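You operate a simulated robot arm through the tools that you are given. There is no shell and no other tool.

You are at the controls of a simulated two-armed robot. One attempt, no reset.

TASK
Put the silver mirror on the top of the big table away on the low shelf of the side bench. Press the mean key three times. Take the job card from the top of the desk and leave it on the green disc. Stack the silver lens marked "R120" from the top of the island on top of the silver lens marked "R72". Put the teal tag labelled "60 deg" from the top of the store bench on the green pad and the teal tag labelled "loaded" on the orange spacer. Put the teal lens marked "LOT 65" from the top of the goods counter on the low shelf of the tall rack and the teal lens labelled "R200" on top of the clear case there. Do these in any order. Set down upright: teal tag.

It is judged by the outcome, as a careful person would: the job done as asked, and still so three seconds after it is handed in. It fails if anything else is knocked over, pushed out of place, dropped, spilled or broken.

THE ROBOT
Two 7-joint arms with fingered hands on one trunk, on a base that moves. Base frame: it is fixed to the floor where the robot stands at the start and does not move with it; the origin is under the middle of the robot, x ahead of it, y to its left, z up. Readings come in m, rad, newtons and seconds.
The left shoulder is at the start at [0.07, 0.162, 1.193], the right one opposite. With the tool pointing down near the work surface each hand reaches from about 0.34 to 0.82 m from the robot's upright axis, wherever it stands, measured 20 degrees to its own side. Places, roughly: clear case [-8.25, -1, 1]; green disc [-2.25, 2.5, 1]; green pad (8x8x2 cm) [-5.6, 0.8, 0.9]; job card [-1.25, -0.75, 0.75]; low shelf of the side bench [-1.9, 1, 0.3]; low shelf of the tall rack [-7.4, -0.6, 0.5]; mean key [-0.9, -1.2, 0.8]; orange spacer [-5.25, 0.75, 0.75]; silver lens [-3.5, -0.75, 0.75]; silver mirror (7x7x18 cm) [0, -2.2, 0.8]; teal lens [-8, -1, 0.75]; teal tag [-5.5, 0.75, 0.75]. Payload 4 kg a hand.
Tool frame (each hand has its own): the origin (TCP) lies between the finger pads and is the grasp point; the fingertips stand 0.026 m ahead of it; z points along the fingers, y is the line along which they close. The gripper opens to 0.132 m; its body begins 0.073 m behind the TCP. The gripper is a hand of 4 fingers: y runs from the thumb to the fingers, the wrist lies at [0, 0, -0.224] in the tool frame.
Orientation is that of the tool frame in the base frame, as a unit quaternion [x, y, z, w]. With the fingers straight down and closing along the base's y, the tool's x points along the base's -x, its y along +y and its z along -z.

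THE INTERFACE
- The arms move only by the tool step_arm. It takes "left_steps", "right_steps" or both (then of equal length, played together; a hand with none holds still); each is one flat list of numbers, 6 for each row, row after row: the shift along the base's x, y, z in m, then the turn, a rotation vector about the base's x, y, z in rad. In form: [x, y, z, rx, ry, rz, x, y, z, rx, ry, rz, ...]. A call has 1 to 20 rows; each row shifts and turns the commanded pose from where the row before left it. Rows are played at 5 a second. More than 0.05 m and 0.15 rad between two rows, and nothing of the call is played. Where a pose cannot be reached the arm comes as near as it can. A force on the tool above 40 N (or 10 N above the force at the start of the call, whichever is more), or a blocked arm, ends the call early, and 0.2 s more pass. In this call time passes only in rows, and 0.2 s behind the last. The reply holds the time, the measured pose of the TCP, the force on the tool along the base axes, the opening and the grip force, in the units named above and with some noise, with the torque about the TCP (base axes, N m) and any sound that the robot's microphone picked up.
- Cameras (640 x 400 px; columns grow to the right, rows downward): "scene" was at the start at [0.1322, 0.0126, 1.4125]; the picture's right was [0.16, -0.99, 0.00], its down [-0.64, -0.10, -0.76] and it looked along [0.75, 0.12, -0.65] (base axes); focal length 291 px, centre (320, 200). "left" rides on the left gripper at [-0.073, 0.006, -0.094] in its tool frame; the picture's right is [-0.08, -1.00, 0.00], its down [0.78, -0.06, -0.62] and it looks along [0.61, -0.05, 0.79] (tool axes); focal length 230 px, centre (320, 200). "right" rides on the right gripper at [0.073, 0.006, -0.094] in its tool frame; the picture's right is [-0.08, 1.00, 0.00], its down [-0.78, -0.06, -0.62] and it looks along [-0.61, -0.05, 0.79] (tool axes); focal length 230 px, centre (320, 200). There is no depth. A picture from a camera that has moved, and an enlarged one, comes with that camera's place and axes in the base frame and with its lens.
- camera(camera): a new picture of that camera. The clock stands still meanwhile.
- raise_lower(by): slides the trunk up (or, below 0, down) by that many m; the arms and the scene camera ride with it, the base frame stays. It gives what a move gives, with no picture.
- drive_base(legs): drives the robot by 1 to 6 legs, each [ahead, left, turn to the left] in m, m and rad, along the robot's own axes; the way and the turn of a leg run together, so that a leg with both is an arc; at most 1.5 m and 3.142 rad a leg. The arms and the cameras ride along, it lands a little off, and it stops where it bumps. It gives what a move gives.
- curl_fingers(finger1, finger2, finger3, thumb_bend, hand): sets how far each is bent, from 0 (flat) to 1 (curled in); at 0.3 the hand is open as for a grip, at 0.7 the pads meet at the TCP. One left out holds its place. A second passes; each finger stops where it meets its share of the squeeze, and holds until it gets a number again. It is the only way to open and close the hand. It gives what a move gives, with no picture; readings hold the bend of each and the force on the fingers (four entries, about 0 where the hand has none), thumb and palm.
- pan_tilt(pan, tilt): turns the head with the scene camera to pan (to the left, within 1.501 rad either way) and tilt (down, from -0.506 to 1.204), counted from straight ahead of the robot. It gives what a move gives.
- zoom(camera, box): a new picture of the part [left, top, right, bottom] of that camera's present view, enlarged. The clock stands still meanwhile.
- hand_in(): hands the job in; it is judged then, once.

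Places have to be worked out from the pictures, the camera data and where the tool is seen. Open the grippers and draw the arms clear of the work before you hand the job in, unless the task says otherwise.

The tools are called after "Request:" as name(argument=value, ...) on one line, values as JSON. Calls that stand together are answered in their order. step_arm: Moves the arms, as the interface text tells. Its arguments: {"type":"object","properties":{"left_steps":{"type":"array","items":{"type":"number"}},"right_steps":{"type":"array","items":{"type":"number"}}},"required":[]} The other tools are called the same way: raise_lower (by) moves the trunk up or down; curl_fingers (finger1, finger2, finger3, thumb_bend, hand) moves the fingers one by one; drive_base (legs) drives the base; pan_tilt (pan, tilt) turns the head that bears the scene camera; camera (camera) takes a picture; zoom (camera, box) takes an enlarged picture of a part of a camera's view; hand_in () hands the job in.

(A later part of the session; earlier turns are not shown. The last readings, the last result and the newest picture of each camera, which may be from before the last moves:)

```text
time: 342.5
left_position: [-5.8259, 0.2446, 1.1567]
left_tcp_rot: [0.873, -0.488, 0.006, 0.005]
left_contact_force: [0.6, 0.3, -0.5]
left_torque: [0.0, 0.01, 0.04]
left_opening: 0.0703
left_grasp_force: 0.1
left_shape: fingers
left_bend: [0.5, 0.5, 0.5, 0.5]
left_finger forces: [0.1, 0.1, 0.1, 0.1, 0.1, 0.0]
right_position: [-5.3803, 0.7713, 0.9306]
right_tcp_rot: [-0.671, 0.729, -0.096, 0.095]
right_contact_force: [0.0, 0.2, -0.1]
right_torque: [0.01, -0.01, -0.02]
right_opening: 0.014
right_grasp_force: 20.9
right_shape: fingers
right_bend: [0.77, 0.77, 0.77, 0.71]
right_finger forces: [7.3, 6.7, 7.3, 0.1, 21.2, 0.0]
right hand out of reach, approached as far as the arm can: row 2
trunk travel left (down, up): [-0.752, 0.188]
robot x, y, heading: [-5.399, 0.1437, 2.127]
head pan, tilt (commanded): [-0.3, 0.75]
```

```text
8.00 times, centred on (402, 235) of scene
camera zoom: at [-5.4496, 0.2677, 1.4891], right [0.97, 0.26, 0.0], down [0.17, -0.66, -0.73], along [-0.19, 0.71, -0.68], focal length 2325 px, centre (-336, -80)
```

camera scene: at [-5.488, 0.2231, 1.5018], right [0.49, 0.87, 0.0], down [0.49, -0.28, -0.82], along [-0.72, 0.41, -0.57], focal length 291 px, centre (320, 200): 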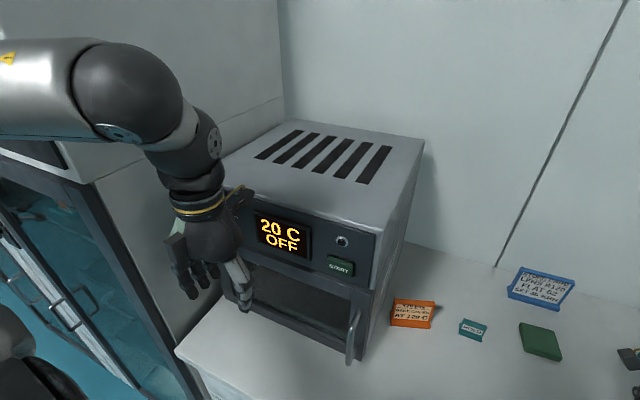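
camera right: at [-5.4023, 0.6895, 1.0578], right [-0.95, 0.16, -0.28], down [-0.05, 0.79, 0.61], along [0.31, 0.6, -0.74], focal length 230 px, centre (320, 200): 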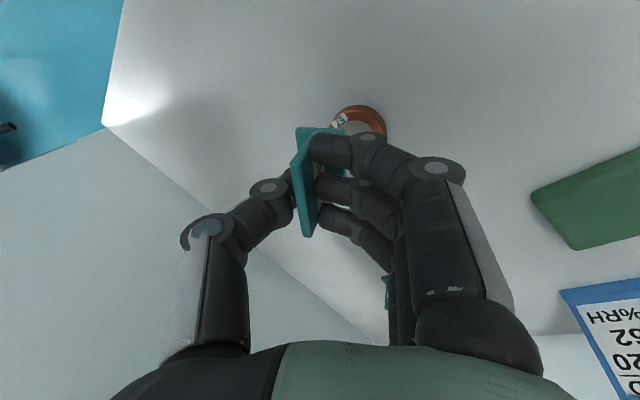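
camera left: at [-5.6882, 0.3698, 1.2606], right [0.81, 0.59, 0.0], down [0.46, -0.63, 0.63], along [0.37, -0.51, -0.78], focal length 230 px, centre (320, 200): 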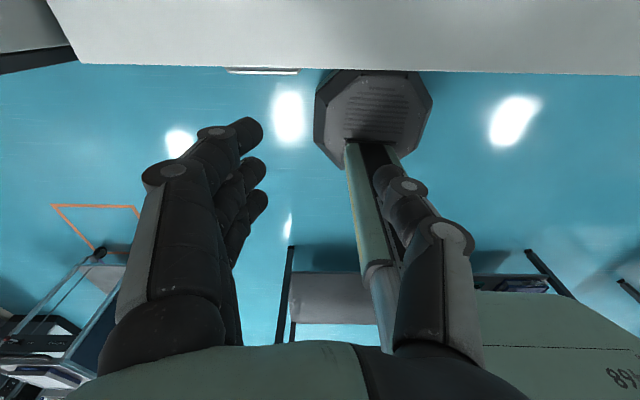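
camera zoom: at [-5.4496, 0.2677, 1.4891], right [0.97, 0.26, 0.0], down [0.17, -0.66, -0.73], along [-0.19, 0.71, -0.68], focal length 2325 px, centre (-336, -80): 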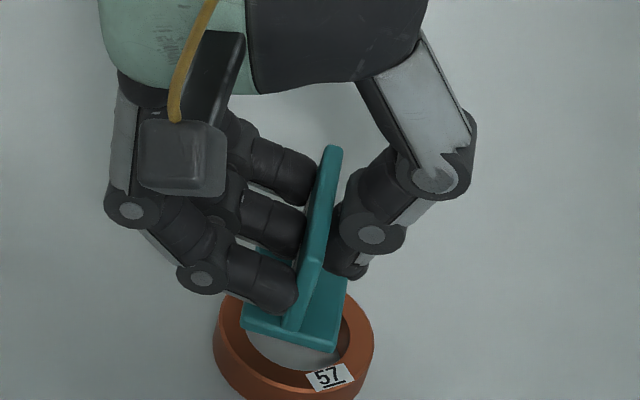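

Well centred now. Since the arm is near its limit, I lower the tag the last bit with the trunk, straight down.

Request:
raise_lower(by=-0.01)

Request:
zoom(camera="scene", box=[370, 210, 434, 260])

```text
time: 343.1
left_position: [-5.8277, 0.2453, 1.1456]
left_tcp_rot: [0.873, -0.488, 0.007, 0.005]
left_contact_force: [-0.4, -0.1, 0.9]
left_torque: [0.0, -0.01, 0.01]
left_opening: 0.0704
left_grasp_force: 0.0
left_shape: fingers
left_bend: [0.5, 0.5, 0.5, 0.5]
left_finger forces: [0.2, 0.1, 0.0, 0.0, 0.0, 0.0]
right_position: [-5.3797, 0.7728, 0.9195]
right_tcp_rot: [-0.67, 0.73, -0.097, 0.096]
right_contact_force: [-0.1, -0.8, -0.1]
right_torque: [0.03, 0.02, 0.0]
right_opening: 0.0141
right_grasp_force: 21.3
right_shape: fingers
right_bend: [0.77, 0.77, 0.77, 0.71]
right_finger forces: [7.3, 6.8, 7.2, 0.0, 21.2, 0.0]
trunk travel left (down, up): [-0.742, 0.198]
robot x, y, heading: [-5.4029, 0.1436, 2.13]
head pan, tilt (commanded): [-0.3, 0.75]
```

```text
8.00 times, centred on (402, 235) of scene
camera zoom: at [-5.451, 0.2684, 1.4789], right [0.97, 0.26, 0.0], down [0.17, -0.66, -0.73], along [-0.19, 0.71, -0.68], focal length 2325 px, centre (-336, -80)
```

zoom: 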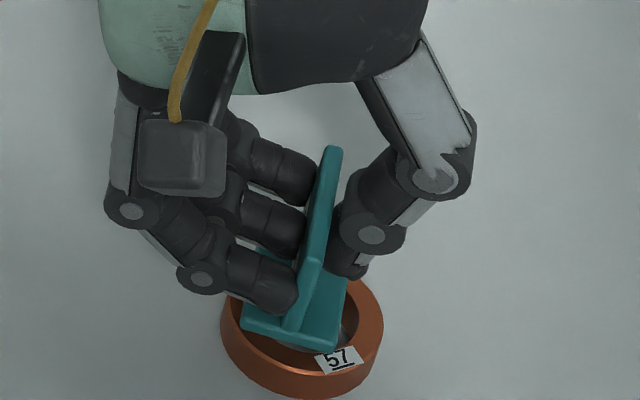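

Only a few millimetres left, and it is centred within 3 mm. I lower a bit more.

Request:
raise_lower(by=-0.004)

Request:
raise_lower(by=-0.003)

```text
time: 343.6
left_position: [-5.8268, 0.2457, 1.1418]
left_tcp_rot: [0.873, -0.487, 0.008, 0.006]
left_contact_force: [-0.1, -0.2, 0.9]
left_torque: [0.0, -0.02, 0.04]
left_opening: 0.0701
left_grasp_force: 0.0
left_shape: fingers
left_bend: [0.5, 0.5, 0.5, 0.5]
left_finger forces: [0.1, 0.0, 0.0, 0.0, 0.0, 0.0]
right_position: [-5.3799, 0.7727, 0.9168]
right_tcp_rot: [-0.671, 0.729, -0.097, 0.096]
right_contact_force: [-0.4, 0.9, 0.7]
right_torque: [-0.04, 0.0, 0.01]
right_opening: 0.0144
right_grasp_force: 21.3
right_shape: fingers
right_bend: [0.77, 0.77, 0.77, 0.71]
right_finger forces: [7.1, 6.8, 7.1, 0.0, 21.1, 0.0]
trunk travel left (down, up): [-0.738, 0.202]
robot x, y, heading: [-5.4011, 0.1479, 2.133]
head pan, tilt (commanded): [-0.3, 0.75]
```

```text
time: 344.1
left_position: [-5.826, 0.2446, 1.1386]
left_tcp_rot: [0.873, -0.488, 0.007, 0.005]
left_contact_force: [0.1, 0.1, 0.1]
left_torque: [-0.02, -0.02, 0.01]
left_opening: 0.0701
left_grasp_force: 0.2
left_shape: fingers
left_bend: [0.5, 0.5, 0.5, 0.5]
left_finger forces: [0.1, 0.0, 0.0, 0.0, 0.0, 0.0]
right_position: [-5.38, 0.7722, 0.9125]
right_tcp_rot: [-0.671, 0.729, -0.097, 0.095]
right_contact_force: [0.0, -0.9, -0.8]
right_torque: [-0.01, 0.01, 0.03]
right_opening: 0.0141
right_grasp_force: 21.1
right_shape: fingers
right_bend: [0.77, 0.77, 0.77, 0.71]
right_finger forces: [7.2, 6.9, 7.2, 0.1, 21.3, 0.0]
trunk travel left (down, up): [-0.735, 0.205]
robot x, y, heading: [-5.4016, 0.1474, 2.135]
head pan, tilt (commanded): [-0.3, 0.75]
```

Still no contact force; continuing in 3 mm trunk steps.

Request:
raise_lower(by=-0.003)

Request:
zoom(camera="scene", box=[370, 210, 434, 260])

```text
time: 344.6
left_position: [-5.8265, 0.2449, 1.1358]
left_tcp_rot: [0.873, -0.488, 0.007, 0.005]
left_contact_force: [-0.4, 0.7, 0.7]
left_torque: [0.0, -0.01, 0.01]
left_opening: 0.07
left_grasp_force: 0.0
left_shape: fingers
left_bend: [0.5, 0.5, 0.5, 0.5]
left_finger forces: [0.0, 0.1, 0.0, 0.1, 0.0, 0.0]
right_position: [-5.3798, 0.7724, 0.9124]
right_tcp_rot: [-0.671, 0.729, -0.097, 0.095]
right_contact_force: [-0.2, 0.0, 1.7]
right_torque: [0.01, -0.08, 0.0]
right_opening: 0.0141
right_grasp_force: 21.4
right_shape: fingers
right_bend: [0.77, 0.77, 0.77, 0.71]
right_finger forces: [7.3, 6.9, 7.2, 0.0, 21.2, 0.0]
trunk travel left (down, up): [-0.732, 0.208]
robot x, y, heading: [-5.4018, 0.1464, 2.127]
head pan, tilt (commanded): [-0.3, 0.75]
```

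```text
8.00 times, centred on (402, 235) of scene
camera zoom: at [-5.4515, 0.268, 1.469], right [0.97, 0.26, 0.0], down [0.17, -0.66, -0.73], along [-0.19, 0.71, -0.68], focal length 2325 px, centre (-336, -80)
```

zoom: 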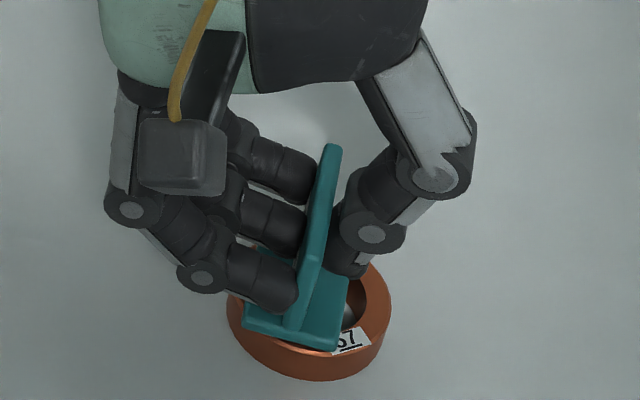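

Contact begins (1.7 N) with the foot across the ring. One more small step to seat it, then I open the hand.

Request:
raise_lower(by=-0.002)

Request:
curl_fingers(hand="right", finger1=0.66, finger2=0.66, finger3=0.66, thumb_bend=0.62)

Request:
zoom(camera="scene", box=[370, 210, 434, 260])

```text
time: 345.1
left_position: [-5.8274, 0.244, 1.1357]
left_tcp_rot: [0.873, -0.488, 0.008, 0.004]
left_contact_force: [0.5, -0.3, -0.7]
left_torque: [0.0, -0.01, 0.03]
left_opening: 0.0702
left_grasp_force: 0.0
left_shape: fingers
left_bend: [0.5, 0.5, 0.5, 0.5]
left_finger forces: [0.0, 0.1, 0.1, 0.0, 0.1, 0.0]
right_position: [-5.3804, 0.7713, 0.9094]
right_tcp_rot: [-0.671, 0.729, -0.097, 0.097]
right_contact_force: [-1.4, 1.0, 11.8]
right_torque: [0.02, -0.11, 0.03]
right_opening: 0.014
right_grasp_force: 22.9
right_shape: fingers
right_bend: [0.77, 0.77, 0.77, 0.71]
right_finger forces: [7.9, 7.2, 7.9, 0.0, 22.0, 0.0]
trunk travel left (down, up): [-0.73, 0.21]
robot x, y, heading: [-5.4012, 0.1437, 2.129]
head pan, tilt (commanded): [-0.3, 0.75]
```

```text
time: 346.1
left_position: [-5.827, 0.2447, 1.1326]
left_tcp_rot: [0.873, -0.488, 0.006, 0.003]
left_contact_force: [0.6, 0.8, -0.5]
left_torque: [0.0, 0.0, -0.01]
left_opening: 0.07
left_grasp_force: 0.0
left_shape: fingers
left_bend: [0.5, 0.5, 0.5, 0.5]
left_finger forces: [0.0, 0.0, 0.0, 0.0, 0.1, 0.1]
right_position: [-5.38, 0.7711, 0.9087]
right_tcp_rot: [-0.671, 0.729, -0.096, 0.096]
right_contact_force: [0.2, 0.3, 10.9]
right_torque: [-0.04, -0.01, -0.02]
right_opening: 0.0236
right_grasp_force: 5.3
right_shape: fingers
right_bend: [0.69, 0.69, 0.69, 0.62]
right_finger forces: [4.0, 3.7, 3.4, 0.0, 0.0, 0.0]
trunk travel left (down, up): [-0.73, 0.21]
robot x, y, heading: [-5.4017, 0.1476, 2.132]
head pan, tilt (commanded): [-0.3, 0.75]
```

```text
8.00 times, centred on (402, 235) of scene
camera zoom: at [-5.4514, 0.2668, 1.4671], right [0.97, 0.26, 0.0], down [0.17, -0.66, -0.73], along [-0.19, 0.71, -0.68], focal length 2325 px, centre (-336, -80)
```

zoom: 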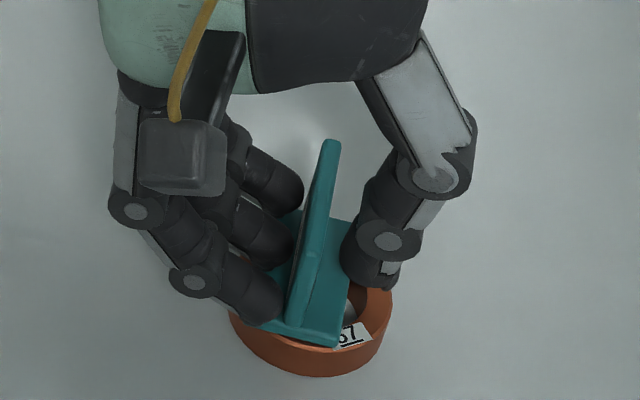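

The thumb is free and the fingertips press on the tag's foot; I rise 7 mm so they clear, then open further.

Request:
raise_lower(by=0.007)

Request:
zoom(camera="scene", box=[370, 210, 434, 260])

```text
time: 346.7
left_position: [-5.8262, 0.2447, 1.1404]
left_tcp_rot: [0.873, -0.488, 0.007, 0.006]
left_contact_force: [-0.1, -0.6, 0.1]
left_torque: [-0.01, -0.02, -0.01]
left_opening: 0.0706
left_grasp_force: 0.0
left_shape: fingers
left_bend: [0.5, 0.5, 0.5, 0.5]
left_finger forces: [0.0, 0.0, 0.0, 0.0, 0.1, 0.0]
right_position: [-5.3797, 0.7731, 0.9145]
right_tcp_rot: [-0.671, 0.729, -0.098, 0.095]
right_contact_force: [0.0, 0.5, 0.1]
right_torque: [-0.01, 0.03, 0.03]
right_opening: 0.0272
right_grasp_force: 0.1
right_shape: fingers
right_bend: [0.66, 0.66, 0.66, 0.62]
right_finger forces: [0.1, 0.1, 0.0, 0.1, 0.1, 0.0]
trunk travel left (down, up): [-0.737, 0.203]
robot x, y, heading: [-5.4012, 0.149, 2.129]
head pan, tilt (commanded): [-0.3, 0.75]
```

```text
8.00 times, centred on (402, 235) of scene
camera zoom: at [-5.4514, 0.2682, 1.4739], right [0.97, 0.26, 0.0], down [0.17, -0.66, -0.73], along [-0.19, 0.71, -0.68], focal length 2325 px, centre (-336, -80)
```

zoom: 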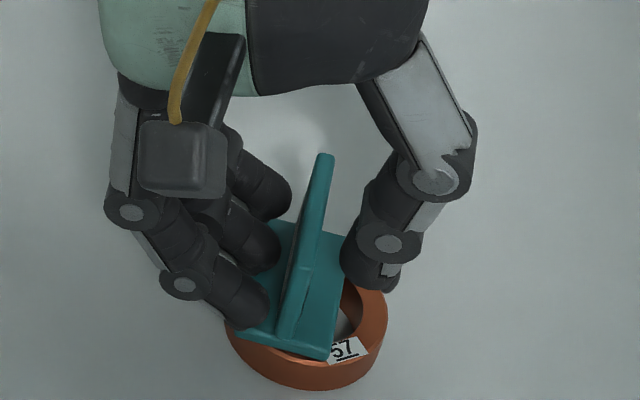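

The tag stands by itself on the spacer. I raise the hand straight up with the trunk.

Request:
raise_lower(by=0.09)

Request:
zoom(camera="scene", box=[360, 190, 460, 290])

```text
time: 348.0
left_position: [-5.8266, 0.2452, 1.232]
left_tcp_rot: [0.873, -0.487, 0.007, 0.005]
left_contact_force: [0.7, -0.2, 0.1]
left_torque: [0.01, -0.01, 0.02]
left_opening: 0.0702
left_grasp_force: 0.0
left_shape: fingers
left_bend: [0.5, 0.5, 0.5, 0.5]
left_finger forces: [0.0, 0.0, 0.0, 0.0, 0.0, 0.0]
right_position: [-5.3799, 0.7718, 1.0053]
right_tcp_rot: [-0.671, 0.729, -0.098, 0.095]
right_contact_force: [-0.1, -0.4, -0.5]
right_torque: [-0.01, -0.01, -0.02]
right_opening: 0.0272
right_grasp_force: 0.0
right_shape: fingers
right_bend: [0.66, 0.66, 0.66, 0.62]
right_finger forces: [0.0, 0.0, 0.0, 0.1, 0.0, 0.0]
trunk travel left (down, up): [-0.827, 0.113]
robot x, y, heading: [-5.4031, 0.148, 2.129]
head pan, tilt (commanded): [-0.3, 0.75]
```

```text
4.00 times, centred on (410, 240) of scene
camera zoom: at [-5.4515, 0.2685, 1.5639], right [0.97, 0.26, 0.0], down [0.17, -0.66, -0.73], along [-0.19, 0.71, -0.68], focal length 1162 px, centre (-40, 40)
```

zoom: 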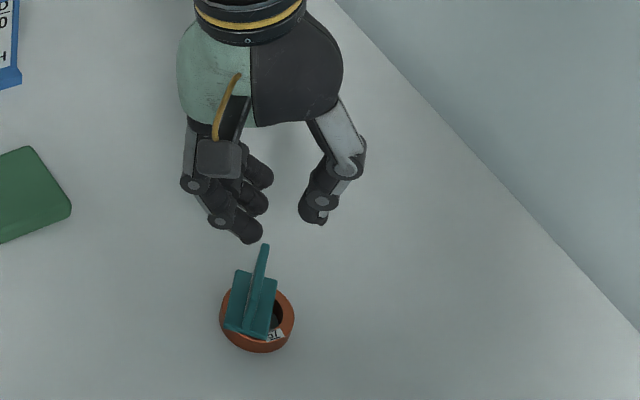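

LOADED stands upright on the orange spacer. For "60 deg" I will pinch the tag by its two side edges in the hand's natural orientation with a forward tilt for reach; I reorient the right hand now.

Request:
step_arm(right_steps=[0, 0, 0.03, 0.012, 0.1445, 0, 0, 0, 0.03, 0.012, 0.1445, 0, 0, 0, 0.02, 0, 0, 0.135, 0, 0, 0, 0, 0, 0.135, 0, 0, 0, 0, 0, 0.135, 0, 0, 0, 0, 0, 0.135, 0, 0, 0, 0, 0, 0.135, 0, 0, 0, 0, 0, 0.135, 0, 0, 0, 0.0995, 0.0888, 0, 0, 0, 0, 0.0995, 0.0888, 0, 0, 0, 0, 0.0995, 0.0888, 0])

Request:
curl_fingers(hand="right", finger1=0.45, finger2=0.45, finger3=0.45, thumb_bend=0.45)

Request:
drive_base(legs=[[0, -0.15, 0]])

Request:
camera(camera="scene")

Request:
camera(camera="right")

```text
time: 350.4
left_position: [-5.8259, 0.2458, 1.2315]
left_tcp_rot: [0.873, -0.488, 0.008, 0.005]
left_contact_force: [-0.9, 0.2, 1.4]
left_torque: [-0.02, 0.0, 0.01]
left_opening: 0.07
left_grasp_force: 0.0
left_shape: fingers
left_bend: [0.5, 0.5, 0.5, 0.5]
left_finger forces: [0.0, 0.0, 0.1, 0.0, 0.0, 0.0]
right_position: [-5.3808, 0.7721, 1.0855]
right_tcp_rot: [0.893, -0.4, -0.19, -0.076]
right_contact_force: [-0.1, -0.2, 0.4]
right_torque: [0.05, -0.02, -0.01]
right_opening: 0.0275
right_grasp_force: 0.1
right_shape: fingers
right_bend: [0.66, 0.66, 0.66, 0.62]
right_finger forces: [0.0, 0.0, 0.1, 0.1, 0.0, 0.0]
trunk travel left (down, up): [-0.827, 0.113]
robot x, y, heading: [-5.4039, 0.1485, 2.124]
head pan, tilt (commanded): [-0.3, 0.75]
```

```text
time: 351.4
left_position: [-5.8264, 0.2455, 1.232]
left_tcp_rot: [0.873, -0.488, 0.006, 0.006]
left_contact_force: [-0.6, -0.1, 0.1]
left_torque: [0.03, -0.02, 0.0]
left_opening: 0.07
left_grasp_force: 0.0
left_shape: fingers
left_bend: [0.5, 0.5, 0.5, 0.5]
left_finger forces: [0.0, 0.1, 0.1, 0.1, 0.1, 0.0]
right_position: [-5.381, 0.7725, 1.0856]
right_tcp_rot: [0.893, -0.401, -0.188, -0.077]
right_contact_force: [-1.0, -0.1, 0.5]
right_torque: [0.0, 0.0, -0.03]
right_opening: 0.0865
right_grasp_force: 0.1
right_shape: fingers
right_bend: [0.45, 0.45, 0.45, 0.45]
right_finger forces: [0.0, 0.0, 0.1, 0.1, 0.0, 0.0]
trunk travel left (down, up): [-0.827, 0.113]
robot x, y, heading: [-5.4046, 0.1432, 2.128]
head pan, tilt (commanded): [-0.3, 0.75]
```

```text
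time: 352.7
left_position: [-5.7004, 0.3216, 1.231]
left_tcp_rot: [0.873, -0.488, 0.007, 0.003]
left_contact_force: [-0.3, -0.7, -0.5]
left_torque: [0.02, -0.04, 0.0]
left_opening: 0.0701
left_grasp_force: 0.1
left_shape: fingers
left_bend: [0.5, 0.5, 0.5, 0.5]
left_finger forces: [0.1, 0.0, 0.0, 0.0, 0.1, 0.1]
right_position: [-5.2545, 0.8495, 1.0885]
right_tcp_rot: [0.894, -0.4, -0.188, -0.077]
right_contact_force: [0.4, -0.6, 0.2]
right_torque: [-0.01, -0.03, -0.06]
right_opening: 0.0865
right_grasp_force: 0.1
right_shape: fingers
right_bend: [0.45, 0.45, 0.45, 0.45]
right_finger forces: [0.1, 0.0, 0.0, 0.0, 0.0, 0.1]
trunk travel left (down, up): [-0.827, 0.113]
robot x, y, heading: [-5.275, 0.2303, 2.129]
head pan, tilt (commanded): [-0.3, 0.75]
```

```text
taken
camera scene: at [-5.3263, 0.3435, 1.5644], right [0.97, 0.25, 0.0], down [0.18, -0.66, -0.73], along [-0.18, 0.71, -0.68], focal length 291 px, centre (320, 200)
```

scene: 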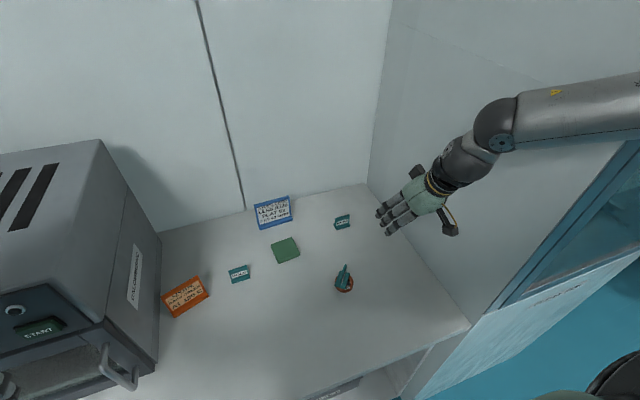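

```text
taken
camera right: at [-5.187, 0.7687, 1.1441], right [-0.79, -0.61, 0.04], down [-0.26, 0.4, 0.88], along [-0.55, 0.68, -0.48], focal length 230 px, centre (320, 200)
```

right: 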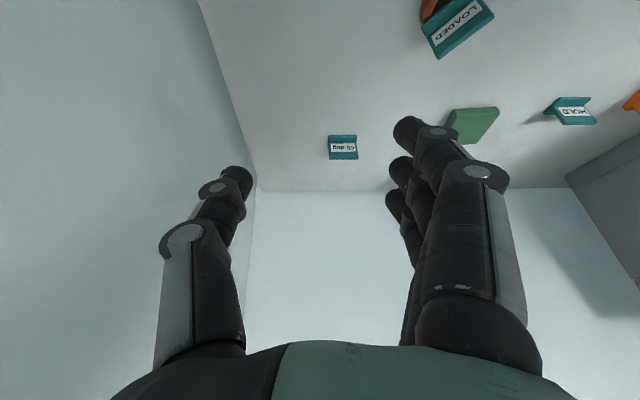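

The hand is aligned with the "60 deg" tag, which I place at about (-5.412,0.983). I move to a point 8 cm back along the fingers from it.

Request:
step_arm(right_steps=[-0.0251, 0.02, -0.0244, 0, 0, 0, -0.0251, 0.02, -0.0244, 0, 0, 0, -0.0251, 0.02, -0.0244, 0, 0, 0, -0.0251, 0.02, -0.0244, 0, 0, 0, -0.0251, 0.02, -0.0244, 0, 0, 0])

Request:
camera(camera="right")

Request:
zoom(camera="scene", box=[300, 150, 400, 250])

```text
time: 354.1
left_position: [-5.6673, 0.332, 1.2311]
left_tcp_rot: [0.852, -0.524, 0.002, -0.007]
left_contact_force: [-1.0, 1.2, 0.0]
left_torque: [-0.05, -0.01, -0.01]
left_opening: 0.0704
left_grasp_force: 0.0
left_shape: fingers
left_bend: [0.5, 0.5, 0.5, 0.5]
left_finger forces: [0.1, 0.0, 0.0, 0.0, 0.1, 0.0]
right_position: [-5.2883, 0.9363, 0.9995]
right_tcp_rot: [0.874, -0.434, -0.194, -0.099]
right_contact_force: [0.6, -0.1, 0.1]
right_torque: [0.0, 0.01, 0.03]
right_opening: 0.0866
right_grasp_force: 0.1
right_shape: fingers
right_bend: [0.45, 0.45, 0.45, 0.45]
right_finger forces: [0.0, 0.0, 0.1, 0.1, 0.0, 0.0]
right hand out of reach, approached as far as the arm can: row 5
trunk travel left (down, up): [-0.827, 0.113]
robot x, y, heading: [-5.245, 0.2295, 2.049]
head pan, tilt (commanded): [-0.3, 0.75]
stopped in row 5 (right hand): the arm was blocked; the commanded pose is now the measured one
```

```text
taken
camera right: at [-5.2285, 0.8489, 1.0523], right [-0.84, -0.55, 0.03], down [-0.23, 0.39, 0.89], along [-0.5, 0.74, -0.45], focal length 230 px, centre (320, 200)
```

right: 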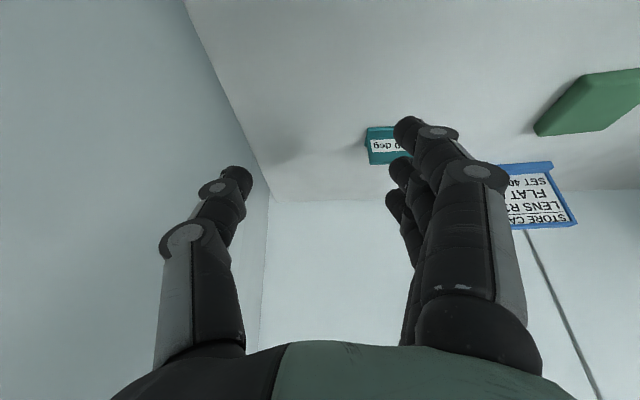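

```text
4.00 times, centred on (350, 200) of scene
camera zoom: at [-5.2929, 0.3144, 1.5663], right [0.98, 0.18, 0.01], down [0.12, -0.65, -0.75], along [-0.13, 0.74, -0.66], focal length 1162 px, centre (200, 200)
```

zoom: 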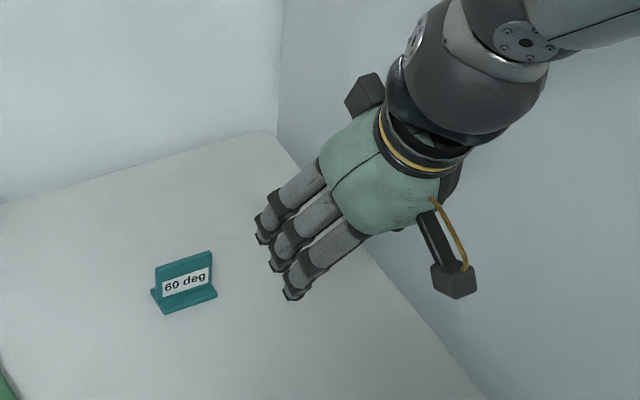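

The right arm was blocked, surely by the wall panel on the right, and it turned the base slightly. I back the hand off along the way it came, then look to the right.

Request:
step_arm(right_steps=[0.0, -0.025, 0.0244, 0, 0, 0, 0.0, -0.025, 0.0244, 0, 0, 0, 0.0, -0.03, 0.0244, 0, 0, 0, 0, -0.03, 0.02, 0, 0, 0])

Request:
pan_tilt(pan=-0.9, tilt=0.4)

Request:
camera(camera="scene")

```text
time: 355.1
left_position: [-5.6676, 0.3603, 1.2317]
left_tcp_rot: [0.856, -0.518, 0.008, 0.005]
left_contact_force: [-0.1, 0.7, 0.1]
left_torque: [-0.01, 0.04, -0.01]
left_opening: 0.0701
left_grasp_force: 0.1
left_shape: fingers
left_bend: [0.5, 0.5, 0.5, 0.5]
left_finger forces: [0.0, 0.1, 0.0, 0.1, 0.0, 0.0]
right_position: [-5.2969, 0.8524, 1.0722]
right_tcp_rot: [0.877, -0.432, -0.189, -0.087]
right_contact_force: [1.1, 2.2, 0.3]
right_torque: [-0.11, 0.12, 0.09]
right_opening: 0.0868
right_grasp_force: 0.0
right_shape: fingers
right_bend: [0.45, 0.45, 0.45, 0.45]
right_finger forces: [0.0, 0.0, 0.0, 0.0, 0.1, 0.1]
trunk travel left (down, up): [-0.827, 0.113]
robot x, y, heading: [-5.2491, 0.2329, 2.063]
head pan, tilt (commanded): [-0.3, 0.75]
```

```text
time: 356.1
left_position: [-5.6663, 0.3597, 1.2306]
left_tcp_rot: [0.855, -0.518, 0.007, 0.005]
left_contact_force: [0.2, -0.1, -1.2]
left_torque: [-0.01, -0.02, 0.0]
left_opening: 0.0703
left_grasp_force: 0.1
left_shape: fingers
left_bend: [0.5, 0.5, 0.5, 0.5]
left_finger forces: [0.1, 0.1, 0.1, 0.0, 0.1, 0.0]
right_position: [-5.2941, 0.8514, 1.07]
right_tcp_rot: [0.878, -0.431, -0.189, -0.085]
right_contact_force: [0.0, -0.3, 0.2]
right_torque: [0.0, -0.01, 0.0]
right_opening: 0.0866
right_grasp_force: 0.0
right_shape: fingers
right_bend: [0.45, 0.45, 0.45, 0.45]
right_finger forces: [0.0, 0.0, 0.0, 0.0, 0.1, 0.0]
trunk travel left (down, up): [-0.827, 0.113]
robot x, y, heading: [-5.2511, 0.2337, 2.051]
head pan, tilt (commanded): [-0.901, 0.4]
```

```text
taken
camera scene: at [-5.2378, 0.3598, 1.595], right [0.92, -0.4, 0.0], down [-0.16, -0.36, -0.92], along [0.37, 0.84, -0.39], focal length 291 px, centre (320, 200)
```

scene: 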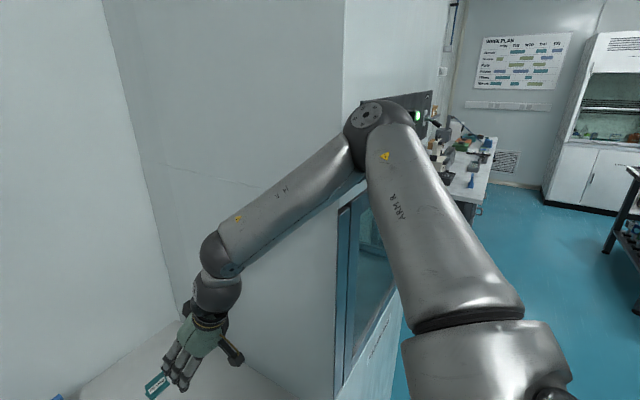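

The right elbow met the corner of the tall cabinet. I retract the right hand, move the base back left and turn it a little to the left so the arm can reach diagonally past that corner.

Request:
step_arm(right_steps=[0.005, -0.045, 0.015, 0, 0, 0, 0.005, -0.045, 0.015, 0, 0, 0, 0.005, -0.045, 0.015, 0, 0, 0, 0.005, -0.045, 0.015, 0, 0, 0, 0.005, -0.045, 0.01, 0, 0, 0])

Request:
drive_base(legs=[[-0.06, 0.15, 0], [0, 0, 0.2]])

Request:
raise_lower(by=-0.1)

Request:
pan_tilt(pan=-0.4, tilt=0.7)

Request:
camera(camera="scene")

```text
time: 357.3
left_position: [-5.6669, 0.3603, 1.2307]
left_tcp_rot: [0.855, -0.519, 0.007, 0.006]
left_contact_force: [0.7, 0.8, -0.1]
left_torque: [-0.03, 0.01, 0.0]
left_opening: 0.0702
left_grasp_force: 0.0
left_shape: fingers
left_bend: [0.5, 0.5, 0.5, 0.5]
left_finger forces: [0.1, 0.0, 0.0, 0.0, 0.0, 0.0]
right_position: [-5.2794, 0.7157, 1.116]
right_tcp_rot: [0.878, -0.432, -0.189, -0.085]
right_contact_force: [-0.5, -0.7, 0.4]
right_torque: [0.01, 0.04, 0.01]
right_opening: 0.087
right_grasp_force: 0.1
right_shape: fingers
right_bend: [0.45, 0.45, 0.45, 0.45]
right_finger forces: [0.0, 0.0, 0.1, 0.0, 0.0, 0.0]
right hand out of reach, approached as far as the arm can: row 4, 5
trunk travel left (down, up): [-0.827, 0.113]
robot x, y, heading: [-5.2502, 0.2331, 2.056]
head pan, tilt (commanded): [-0.901, 0.4]
```

```text
time: 359.5
left_position: [-5.7877, 0.1518, 1.23]
left_tcp_rot: [0.903, -0.43, 0.007, 0.004]
left_contact_force: [-0.1, -0.7, -0.3]
left_torque: [-0.02, -0.01, 0.01]
left_opening: 0.0703
left_grasp_force: 0.0
left_shape: fingers
left_bend: [0.5, 0.5, 0.5, 0.5]
left_finger forces: [0.0, 0.0, 0.1, 0.1, 0.0, 0.1]
right_position: [-5.4793, 0.5763, 1.1159]
right_tcp_rot: [0.917, -0.341, -0.196, -0.065]
right_contact_force: [-0.6, 0.1, 0.4]
right_torque: [-0.03, -0.02, -0.01]
right_opening: 0.0867
right_grasp_force: 0.0
right_shape: fingers
right_bend: [0.45, 0.45, 0.45, 0.45]
right_finger forces: [0.1, 0.0, 0.0, 0.1, 0.1, 0.0]
trunk travel left (down, up): [-0.827, 0.113]
robot x, y, heading: [-5.351, 0.1095, 2.257]
head pan, tilt (commanded): [-0.901, 0.4]
```

```text
time: 360.9
left_position: [-5.7889, 0.1511, 1.1316]
left_tcp_rot: [0.903, -0.431, 0.007, 0.005]
left_contact_force: [-0.4, 0.7, -0.3]
left_torque: [-0.01, 0.02, 0.01]
left_opening: 0.0705
left_grasp_force: 0.0
left_shape: fingers
left_bend: [0.5, 0.5, 0.5, 0.5]
left_finger forces: [0.0, 0.0, 0.0, 0.0, 0.0, 0.1]
right_position: [-5.4804, 0.5769, 1.0157]
right_tcp_rot: [0.917, -0.342, -0.197, -0.065]
right_contact_force: [-0.8, -0.4, -0.6]
right_torque: [-0.02, 0.0, 0.02]
right_opening: 0.0868
right_grasp_force: 0.1
right_shape: fingers
right_bend: [0.45, 0.45, 0.45, 0.45]
right_finger forces: [0.1, 0.0, 0.0, 0.0, 0.0, 0.0]
trunk travel left (down, up): [-0.727, 0.213]
robot x, y, heading: [-5.3517, 0.1074, 2.258]
head pan, tilt (commanded): [-0.901, 0.4]
```

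```text
time: 361.8
left_position: [-5.7882, 0.1506, 1.1312]
left_tcp_rot: [0.903, -0.43, 0.008, 0.004]
left_contact_force: [-0.3, -0.7, -0.1]
left_torque: [0.0, -0.04, 0.01]
left_opening: 0.0702
left_grasp_force: 0.1
left_shape: fingers
left_bend: [0.5, 0.5, 0.5, 0.5]
left_finger forces: [0.0, 0.0, 0.1, 0.0, 0.0, 0.1]
right_position: [-5.481, 0.5762, 1.0153]
right_tcp_rot: [0.917, -0.341, -0.195, -0.065]
right_contact_force: [0.0, -0.5, -0.3]
right_torque: [-0.01, 0.01, -0.03]
right_opening: 0.0869
right_grasp_force: 0.1
right_shape: fingers
right_bend: [0.45, 0.45, 0.45, 0.45]
right_finger forces: [0.0, 0.0, 0.0, 0.0, 0.0, 0.1]
trunk travel left (down, up): [-0.727, 0.213]
robot x, y, heading: [-5.3532, 0.1064, 2.262]
head pan, tilt (commanded): [-0.4, 0.7]
```

```text
taken
camera scene: at [-5.4122, 0.2277, 1.4682], right [0.96, 0.28, 0.0], down [0.18, -0.62, -0.77], along [-0.22, 0.73, -0.64], focal length 291 px, centre (320, 200)
```

scene: 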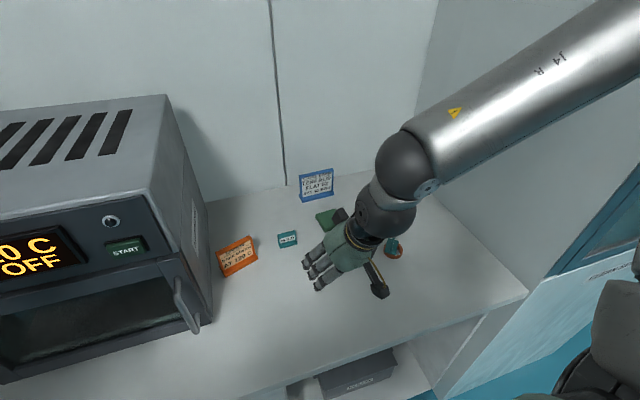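

From here the tag is 0.73 m from the shoulder, so I move the base 6 cm forward, then bring the right hand over toward "60 deg" with a bit more tilt.

Request:
drive_base(legs=[[0.06, -0.005, 0]])

Request:
step_arm(right_steps=[0.0154, 0.0348, 0.01, 0, 0, -0.13, 0.0154, 0.0348, 0.01, 0.0746, 0.0666, 0, 0.0154, 0.0348, 0, 0, 0, 0, 0.0154, 0.0348, 0, 0, 0, 0, 0.0154, 0.0348, 0, 0, 0, 0, 0.0154, 0.0348, 0, 0, 0, 0, 0.0154, 0.0348, 0, 0, 0, 0])

Request:
camera(camera="right")

Request:
camera(camera="scene")

```text
time: 362.8
left_position: [-5.8202, 0.1966, 1.1318]
left_tcp_rot: [0.903, -0.43, 0.006, 0.003]
left_contact_force: [0.0, 0.3, 0.2]
left_torque: [0.05, 0.0, 0.02]
left_opening: 0.0703
left_grasp_force: 0.1
left_shape: fingers
left_bend: [0.5, 0.5, 0.5, 0.5]
left_finger forces: [0.0, 0.0, 0.1, 0.1, 0.0, 0.0]
right_position: [-5.5126, 0.622, 1.0175]
right_tcp_rot: [0.917, -0.341, -0.199, -0.065]
right_contact_force: [-1.0, 0.2, 0.0]
right_torque: [0.0, 0.0, -0.02]
right_opening: 0.0868
right_grasp_force: 0.1
right_shape: fingers
right_bend: [0.45, 0.45, 0.45, 0.45]
right_finger forces: [0.0, 0.1, 0.0, 0.1, 0.0, 0.1]
trunk travel left (down, up): [-0.727, 0.213]
robot x, y, heading: [-5.3899, 0.1625, 2.263]
head pan, tilt (commanded): [-0.4, 0.7]
```

```text
time: 364.4
left_position: [-5.8213, 0.201, 1.1299]
left_tcp_rot: [0.902, -0.431, 0.007, 0.005]
left_contact_force: [-0.3, 0.6, -0.3]
left_torque: [-0.02, -0.02, 0.0]
left_opening: 0.0703
left_grasp_force: 0.0
left_shape: fingers
left_bend: [0.5, 0.5, 0.5, 0.5]
left_finger forces: [0.0, 0.1, 0.1, 0.0, 0.0, 0.0]
right_position: [-5.4062, 0.8692, 1.0338]
right_tcp_rot: [0.883, -0.395, -0.236, -0.098]
right_contact_force: [0.3, 0.1, 0.2]
right_torque: [-0.02, 0.01, 0.03]
right_opening: 0.0867
right_grasp_force: 0.0
right_shape: fingers
right_bend: [0.45, 0.45, 0.45, 0.45]
right_finger forces: [0.0, 0.1, 0.0, 0.0, 0.0, 0.1]
trunk travel left (down, up): [-0.727, 0.213]
robot x, y, heading: [-5.3864, 0.1557, 2.256]
head pan, tilt (commanded): [-0.4, 0.7]
```

```text
taken
camera right: at [-5.3348, 0.7845, 1.0787], right [-0.79, -0.62, 0.05], down [-0.2, 0.33, 0.92], along [-0.59, 0.71, -0.38], focal length 230 px, centre (320, 200)
```

right: 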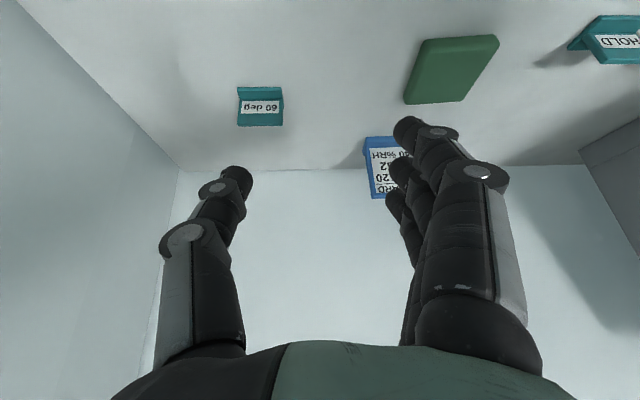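

```text
taken
camera scene: at [-5.4454, 0.2772, 1.4682], right [0.96, 0.29, 0.0], down [0.18, -0.62, -0.76], along [-0.22, 0.73, -0.64], focal length 291 px, centre (320, 200)
```

scene: 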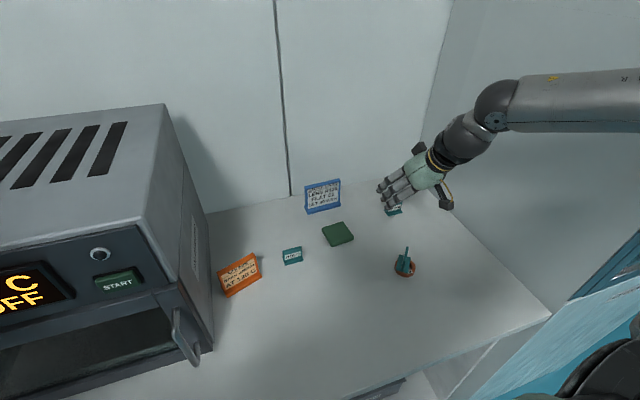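

Clear path this time. The tag is at about (-5.414,0.980), 7 cm to the thumb side of the hand's axis; I shift sideways and then advance part of the way.

Request:
step_arm(right_steps=[0.0265, 0.0238, 0, 0, 0, 0, 0.0265, 0.0238, 0, 0, 0, 0, -0.01, 0.0125, -0.034, 0, 0, 0, -0.01, 0.0125, -0.034, 0, 0, 0])

Request:
camera(camera="right")

```text
time: 365.4
left_position: [-5.8244, 0.2012, 1.1306]
left_tcp_rot: [0.903, -0.43, 0.008, 0.005]
left_contact_force: [0.3, -0.4, -0.3]
left_torque: [0.0, -0.01, 0.04]
left_opening: 0.0704
left_grasp_force: 0.0
left_shape: fingers
left_bend: [0.5, 0.5, 0.5, 0.5]
left_finger forces: [0.1, 0.0, 0.1, 0.1, 0.0, 0.0]
right_position: [-5.374, 0.9438, 0.967]
right_tcp_rot: [0.882, -0.396, -0.236, -0.096]
right_contact_force: [-0.7, 0.8, -0.3]
right_torque: [-0.03, 0.01, -0.01]
right_opening: 0.0865
right_grasp_force: 0.1
right_shape: fingers
right_bend: [0.45, 0.45, 0.45, 0.45]
right_finger forces: [0.1, 0.0, 0.0, 0.0, 0.0, 0.1]
trunk travel left (down, up): [-0.727, 0.213]
robot x, y, heading: [-5.3893, 0.1581, 2.263]
head pan, tilt (commanded): [-0.4, 0.7]
```

```text
taken
camera right: at [-5.3035, 0.8592, 1.0109], right [-0.79, -0.62, 0.05], down [-0.2, 0.33, 0.92], along [-0.59, 0.71, -0.38], focal length 230 px, centre (320, 200)
```

right: 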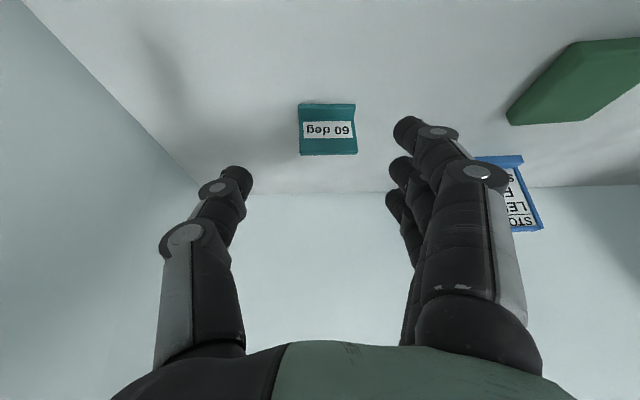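

The tag is centred between thumb and fingers (6 mm off). I correct and advance 6 cm along the fingers.

Request:
step_arm(right_steps=[-0.0125, 0.0088, -0.026, 0, 0, 0, -0.0125, 0.0088, -0.026, 0, 0, 0])

Request:
camera(camera="right")

Request:
zoom(camera="scene", box=[350, 150, 450, 240])

```text
time: 365.9
left_position: [-5.8247, 0.2018, 1.1309]
left_tcp_rot: [0.903, -0.43, 0.008, 0.005]
left_contact_force: [0.4, 0.0, 0.1]
left_torque: [-0.07, 0.0, -0.03]
left_opening: 0.0703
left_grasp_force: 0.2
left_shape: fingers
left_bend: [0.5, 0.5, 0.5, 0.5]
left_finger forces: [0.0, 0.1, 0.0, 0.1, 0.0, 0.0]
right_position: [-5.3989, 0.96, 0.9135]
right_tcp_rot: [0.882, -0.395, -0.236, -0.097]
right_contact_force: [-0.4, -0.3, -0.2]
right_torque: [0.02, 0.02, 0.01]
right_opening: 0.087
right_grasp_force: 0.1
right_shape: fingers
right_bend: [0.45, 0.45, 0.45, 0.45]
right_finger forces: [0.1, 0.0, 0.0, 0.0, 0.0, 0.0]
trunk travel left (down, up): [-0.727, 0.213]
robot x, y, heading: [-5.3855, 0.1548, 2.26]
head pan, tilt (commanded): [-0.4, 0.7]
```

```text
taken
camera right: at [-5.3287, 0.877, 0.9588], right [-0.79, -0.62, 0.05], down [-0.2, 0.33, 0.92], along [-0.59, 0.71, -0.38], focal length 230 px, centre (320, 200)
```

right: 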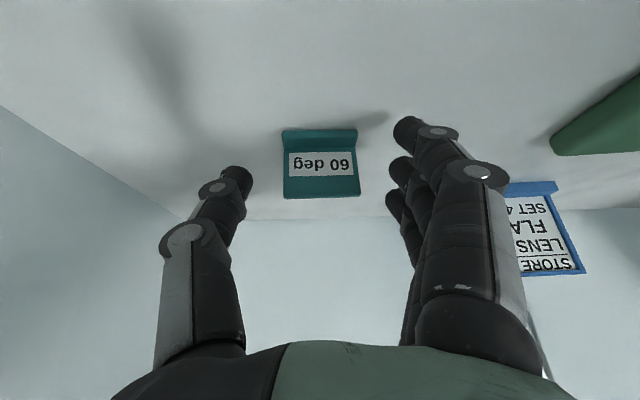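

```text
4.44 times, centred on (400, 195) of scene
camera zoom: at [-5.4472, 0.2784, 1.468], right [0.96, 0.29, 0.0], down [0.18, -0.62, -0.76], along [-0.22, 0.73, -0.65], focal length 1292 px, centre (-36, 222)
```

zoom: 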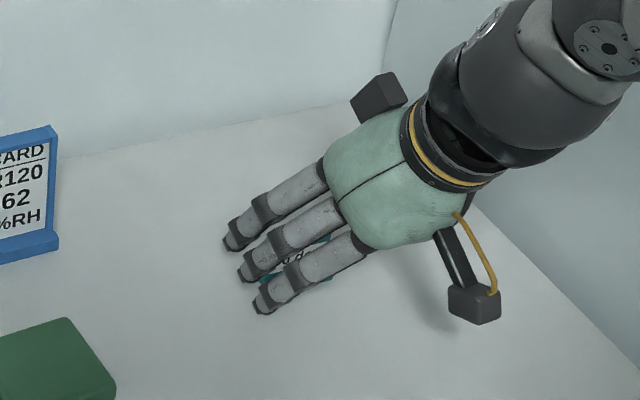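

Centred now, with the fingertips at the plate's mid height. I advance 2 cm more and pinch with thumb and middle finger only.

Request:
step_arm(right_steps=[-0.0075, 0.0079, -0.0185, 0, 0, 0])

Request:
curl_fingers(hand="right", finger1=0.4, finger2=0.66, finger3=0.4, thumb_bend=0.66)

Request:
camera(camera="right")

```text
time: 366.4
left_position: [-5.8215, 0.1988, 1.1312]
left_tcp_rot: [0.903, -0.431, 0.008, 0.004]
left_contact_force: [-0.4, 0.0, -0.3]
left_torque: [-0.01, -0.02, 0.0]
left_opening: 0.0704
left_grasp_force: 0.0
left_shape: fingers
left_bend: [0.5, 0.5, 0.5, 0.5]
left_finger forces: [0.0, 0.0, 0.0, 0.0, 0.1, 0.0]
right_position: [-5.4062, 0.9683, 0.9005]
right_tcp_rot: [0.882, -0.395, -0.238, -0.099]
right_contact_force: [1.3, 0.4, 11.7]
right_torque: [-0.49, 0.34, 0.07]
right_opening: 0.0888
right_grasp_force: 6.7
right_shape: fingers
right_bend: [0.46, 0.45, 0.45, 0.45]
right_finger forces: [11.8, 0.0, 0.0, 0.0, 0.0, 0.0]
trunk travel left (down, up): [-0.727, 0.213]
robot x, y, heading: [-5.3884, 0.1563, 2.262]
head pan, tilt (commanded): [-0.4, 0.7]
```

```text
time: 367.4
left_position: [-5.8231, 0.1981, 1.1313]
left_tcp_rot: [0.902, -0.432, 0.007, 0.003]
left_contact_force: [-0.2, -1.0, 0.2]
left_torque: [0.04, 0.01, 0.04]
left_opening: 0.0703
left_grasp_force: 0.1
left_shape: fingers
left_bend: [0.5, 0.5, 0.5, 0.5]
left_finger forces: [0.0, 0.0, 0.1, 0.1, 0.0, 0.1]
right_position: [-5.4073, 0.9666, 0.8993]
right_tcp_rot: [0.881, -0.395, -0.239, -0.099]
right_contact_force: [1.2, 6.3, 19.5]
right_torque: [-0.65, 0.69, -0.19]
right_opening: 0.0584
right_grasp_force: 9.5
right_shape: fingers
right_bend: [0.44, 0.66, 0.4, 0.66]
right_finger forces: [19.5, 0.0, 0.0, 0.0, 0.1, 0.1]
trunk travel left (down, up): [-0.727, 0.213]
robot x, y, heading: [-5.3866, 0.1579, 2.264]
head pan, tilt (commanded): [-0.4, 0.7]
```

```text
taken
camera right: at [-5.3361, 0.883, 0.9436], right [-0.79, -0.62, 0.05], down [-0.19, 0.33, 0.92], along [-0.59, 0.72, -0.38], focal length 230 px, centre (320, 200)
```

right: 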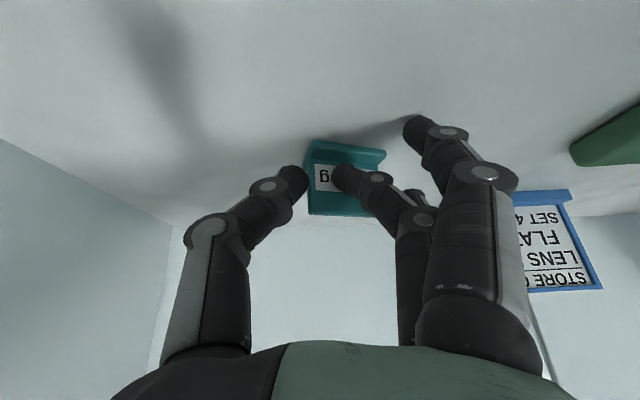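

The lowest finger touched the bench and the middle finger passed in front of the plate. I reopen, back off slightly, curl the two outer fingers out of the way, and re-measure.

Request:
curl_fingers(hand="right", finger1=0.44, finger2=0.45, finger3=0.4, thumb_bend=0.45)

Request:
step_arm(right_steps=[0.01, -0.0105, 0.026, 0, 0, 0])

Request:
curl_fingers(hand="right", finger1=1.0, finger3=1.0)

Request:
camera(camera="right")

```text
time: 368.4
left_position: [-5.8229, 0.1979, 1.1314]
left_tcp_rot: [0.902, -0.431, 0.006, 0.004]
left_contact_force: [-0.5, -1.1, -0.2]
left_torque: [0.01, 0.0, 0.03]
left_opening: 0.0703
left_grasp_force: 0.1
left_shape: fingers
left_bend: [0.5, 0.5, 0.5, 0.5]
left_finger forces: [0.1, 0.1, 0.1, 0.0, 0.1, 0.1]
right_position: [-5.4069, 0.9669, 0.9006]
right_tcp_rot: [0.882, -0.395, -0.238, -0.099]
right_contact_force: [-3.0, 6.8, 23.0]
right_torque: [-0.78, 0.98, -0.37]
right_opening: 0.0907
right_grasp_force: 11.9
right_shape: fingers
right_bend: [0.45, 0.45, 0.4, 0.45]
right_finger forces: [23.4, 0.0, 0.0, 0.0, 0.0, 0.0]
trunk travel left (down, up): [-0.727, 0.213]
robot x, y, heading: [-5.3864, 0.1594, 2.257]
head pan, tilt (commanded): [-0.4, 0.7]
```

```text
time: 368.8
left_position: [-5.822, 0.1991, 1.131]
left_tcp_rot: [0.903, -0.43, 0.007, 0.004]
left_contact_force: [0.2, 0.1, 0.7]
left_torque: [0.03, 0.01, -0.01]
left_opening: 0.0702
left_grasp_force: 0.1
left_shape: fingers
left_bend: [0.5, 0.5, 0.5, 0.5]
left_finger forces: [0.1, 0.0, 0.1, 0.1, 0.1, 0.0]
right_position: [-5.3928, 0.9547, 0.9203]
right_tcp_rot: [0.883, -0.396, -0.234, -0.096]
right_contact_force: [0.8, -0.1, 0.7]
right_torque: [-0.02, 0.03, 0.0]
right_opening: 0.0891
right_grasp_force: 0.0
right_shape: fingers
right_bend: [0.44, 0.45, 0.4, 0.45]
right_finger forces: [0.0, 0.0, 0.0, 0.0, 0.1, 0.1]
trunk travel left (down, up): [-0.727, 0.213]
robot x, y, heading: [-5.3885, 0.1552, 2.259]
head pan, tilt (commanded): [-0.4, 0.7]
```

```text
time: 369.8
left_position: [-5.8226, 0.1996, 1.1308]
left_tcp_rot: [0.903, -0.43, 0.007, 0.004]
left_contact_force: [0.1, -0.1, -0.5]
left_torque: [-0.01, -0.01, 0.01]
left_opening: 0.0703
left_grasp_force: 0.2
left_shape: fingers
left_bend: [0.5, 0.5, 0.5, 0.5]
left_finger forces: [0.0, 0.0, 0.0, 0.0, 0.1, 0.0]
right_position: [-5.3963, 0.9574, 0.9226]
right_tcp_rot: [0.882, -0.395, -0.236, -0.097]
right_contact_force: [0.9, -0.1, 0.1]
right_torque: [0.0, -0.03, 0.01]
right_opening: 0.0505
right_grasp_force: 0.1
right_shape: fingers
right_bend: [1.0, 0.45, 1.0, 0.45]
right_finger forces: [0.0, 0.1, 0.1, 0.0, 0.0, 0.0]
trunk travel left (down, up): [-0.727, 0.213]
robot x, y, heading: [-5.3876, 0.1544, 2.263]
head pan, tilt (commanded): [-0.4, 0.7]
```

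```text
taken
camera right: at [-5.3252, 0.8731, 0.9673], right [-0.79, -0.62, 0.05], down [-0.2, 0.33, 0.92], along [-0.59, 0.71, -0.38], focal length 230 px, centre (320, 200)
```

right: 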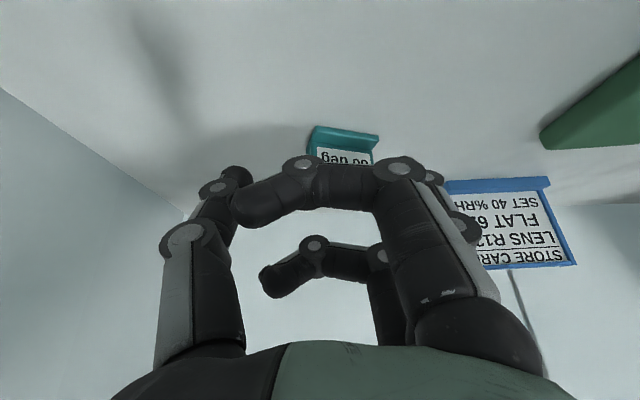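

The curled finger hides the tag; I open it briefly to measure the tag's present position and angle.

Request:
curl_fingers(hand="right", finger1=0.2, finger3=0.2)

Request:
camera(camera="right")

Request:
zoom(camera="right", box=[270, 90, 430, 230])

```text
time: 370.8
left_position: [-5.8226, 0.1995, 1.1313]
left_tcp_rot: [0.903, -0.431, 0.007, 0.005]
left_contact_force: [0.2, 0.7, 0.6]
left_torque: [0.05, -0.02, -0.02]
left_opening: 0.0698
left_grasp_force: 0.0
left_shape: fingers
left_bend: [0.5, 0.5, 0.5, 0.5]
left_finger forces: [0.0, 0.0, 0.0, 0.1, 0.0, 0.0]
right_position: [-5.395, 0.9577, 0.9231]
right_tcp_rot: [0.882, -0.395, -0.236, -0.097]
right_contact_force: [-0.2, -0.6, 0.4]
right_torque: [0.0, 0.01, -0.02]
right_opening: 0.122
right_grasp_force: 0.0
right_shape: fingers
right_bend: [0.2, 0.45, 0.2, 0.45]
right_finger forces: [0.0, 0.0, 0.1, 0.1, 0.1, 0.0]
trunk travel left (down, up): [-0.727, 0.213]
robot x, y, heading: [-5.3898, 0.158, 2.261]
head pan, tilt (commanded): [-0.4, 0.7]
```

```text
taken
camera right: at [-5.3253, 0.873, 0.9674], right [-0.79, -0.62, 0.05], down [-0.2, 0.33, 0.92], along [-0.59, 0.71, -0.38], focal length 230 px, centre (320, 200)
```

right: 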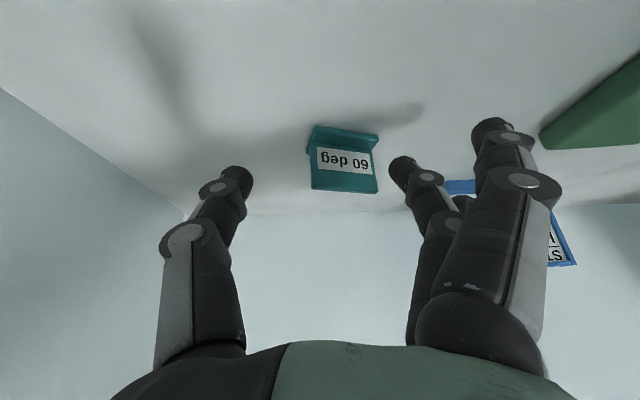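

```text
2.86 times, centred on (350, 160) of right
camera zoom: at [-5.3253, 0.873, 0.9674], right [-0.79, -0.62, 0.05], down [-0.2, 0.33, 0.92], along [-0.59, 0.71, -0.38], focal length 657 px, centre (234, 314)
```

zoom: 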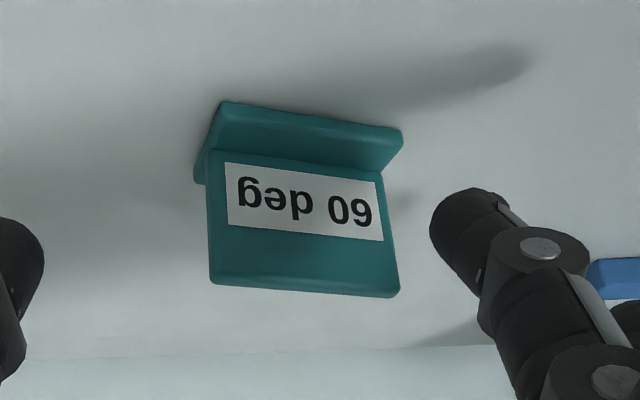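

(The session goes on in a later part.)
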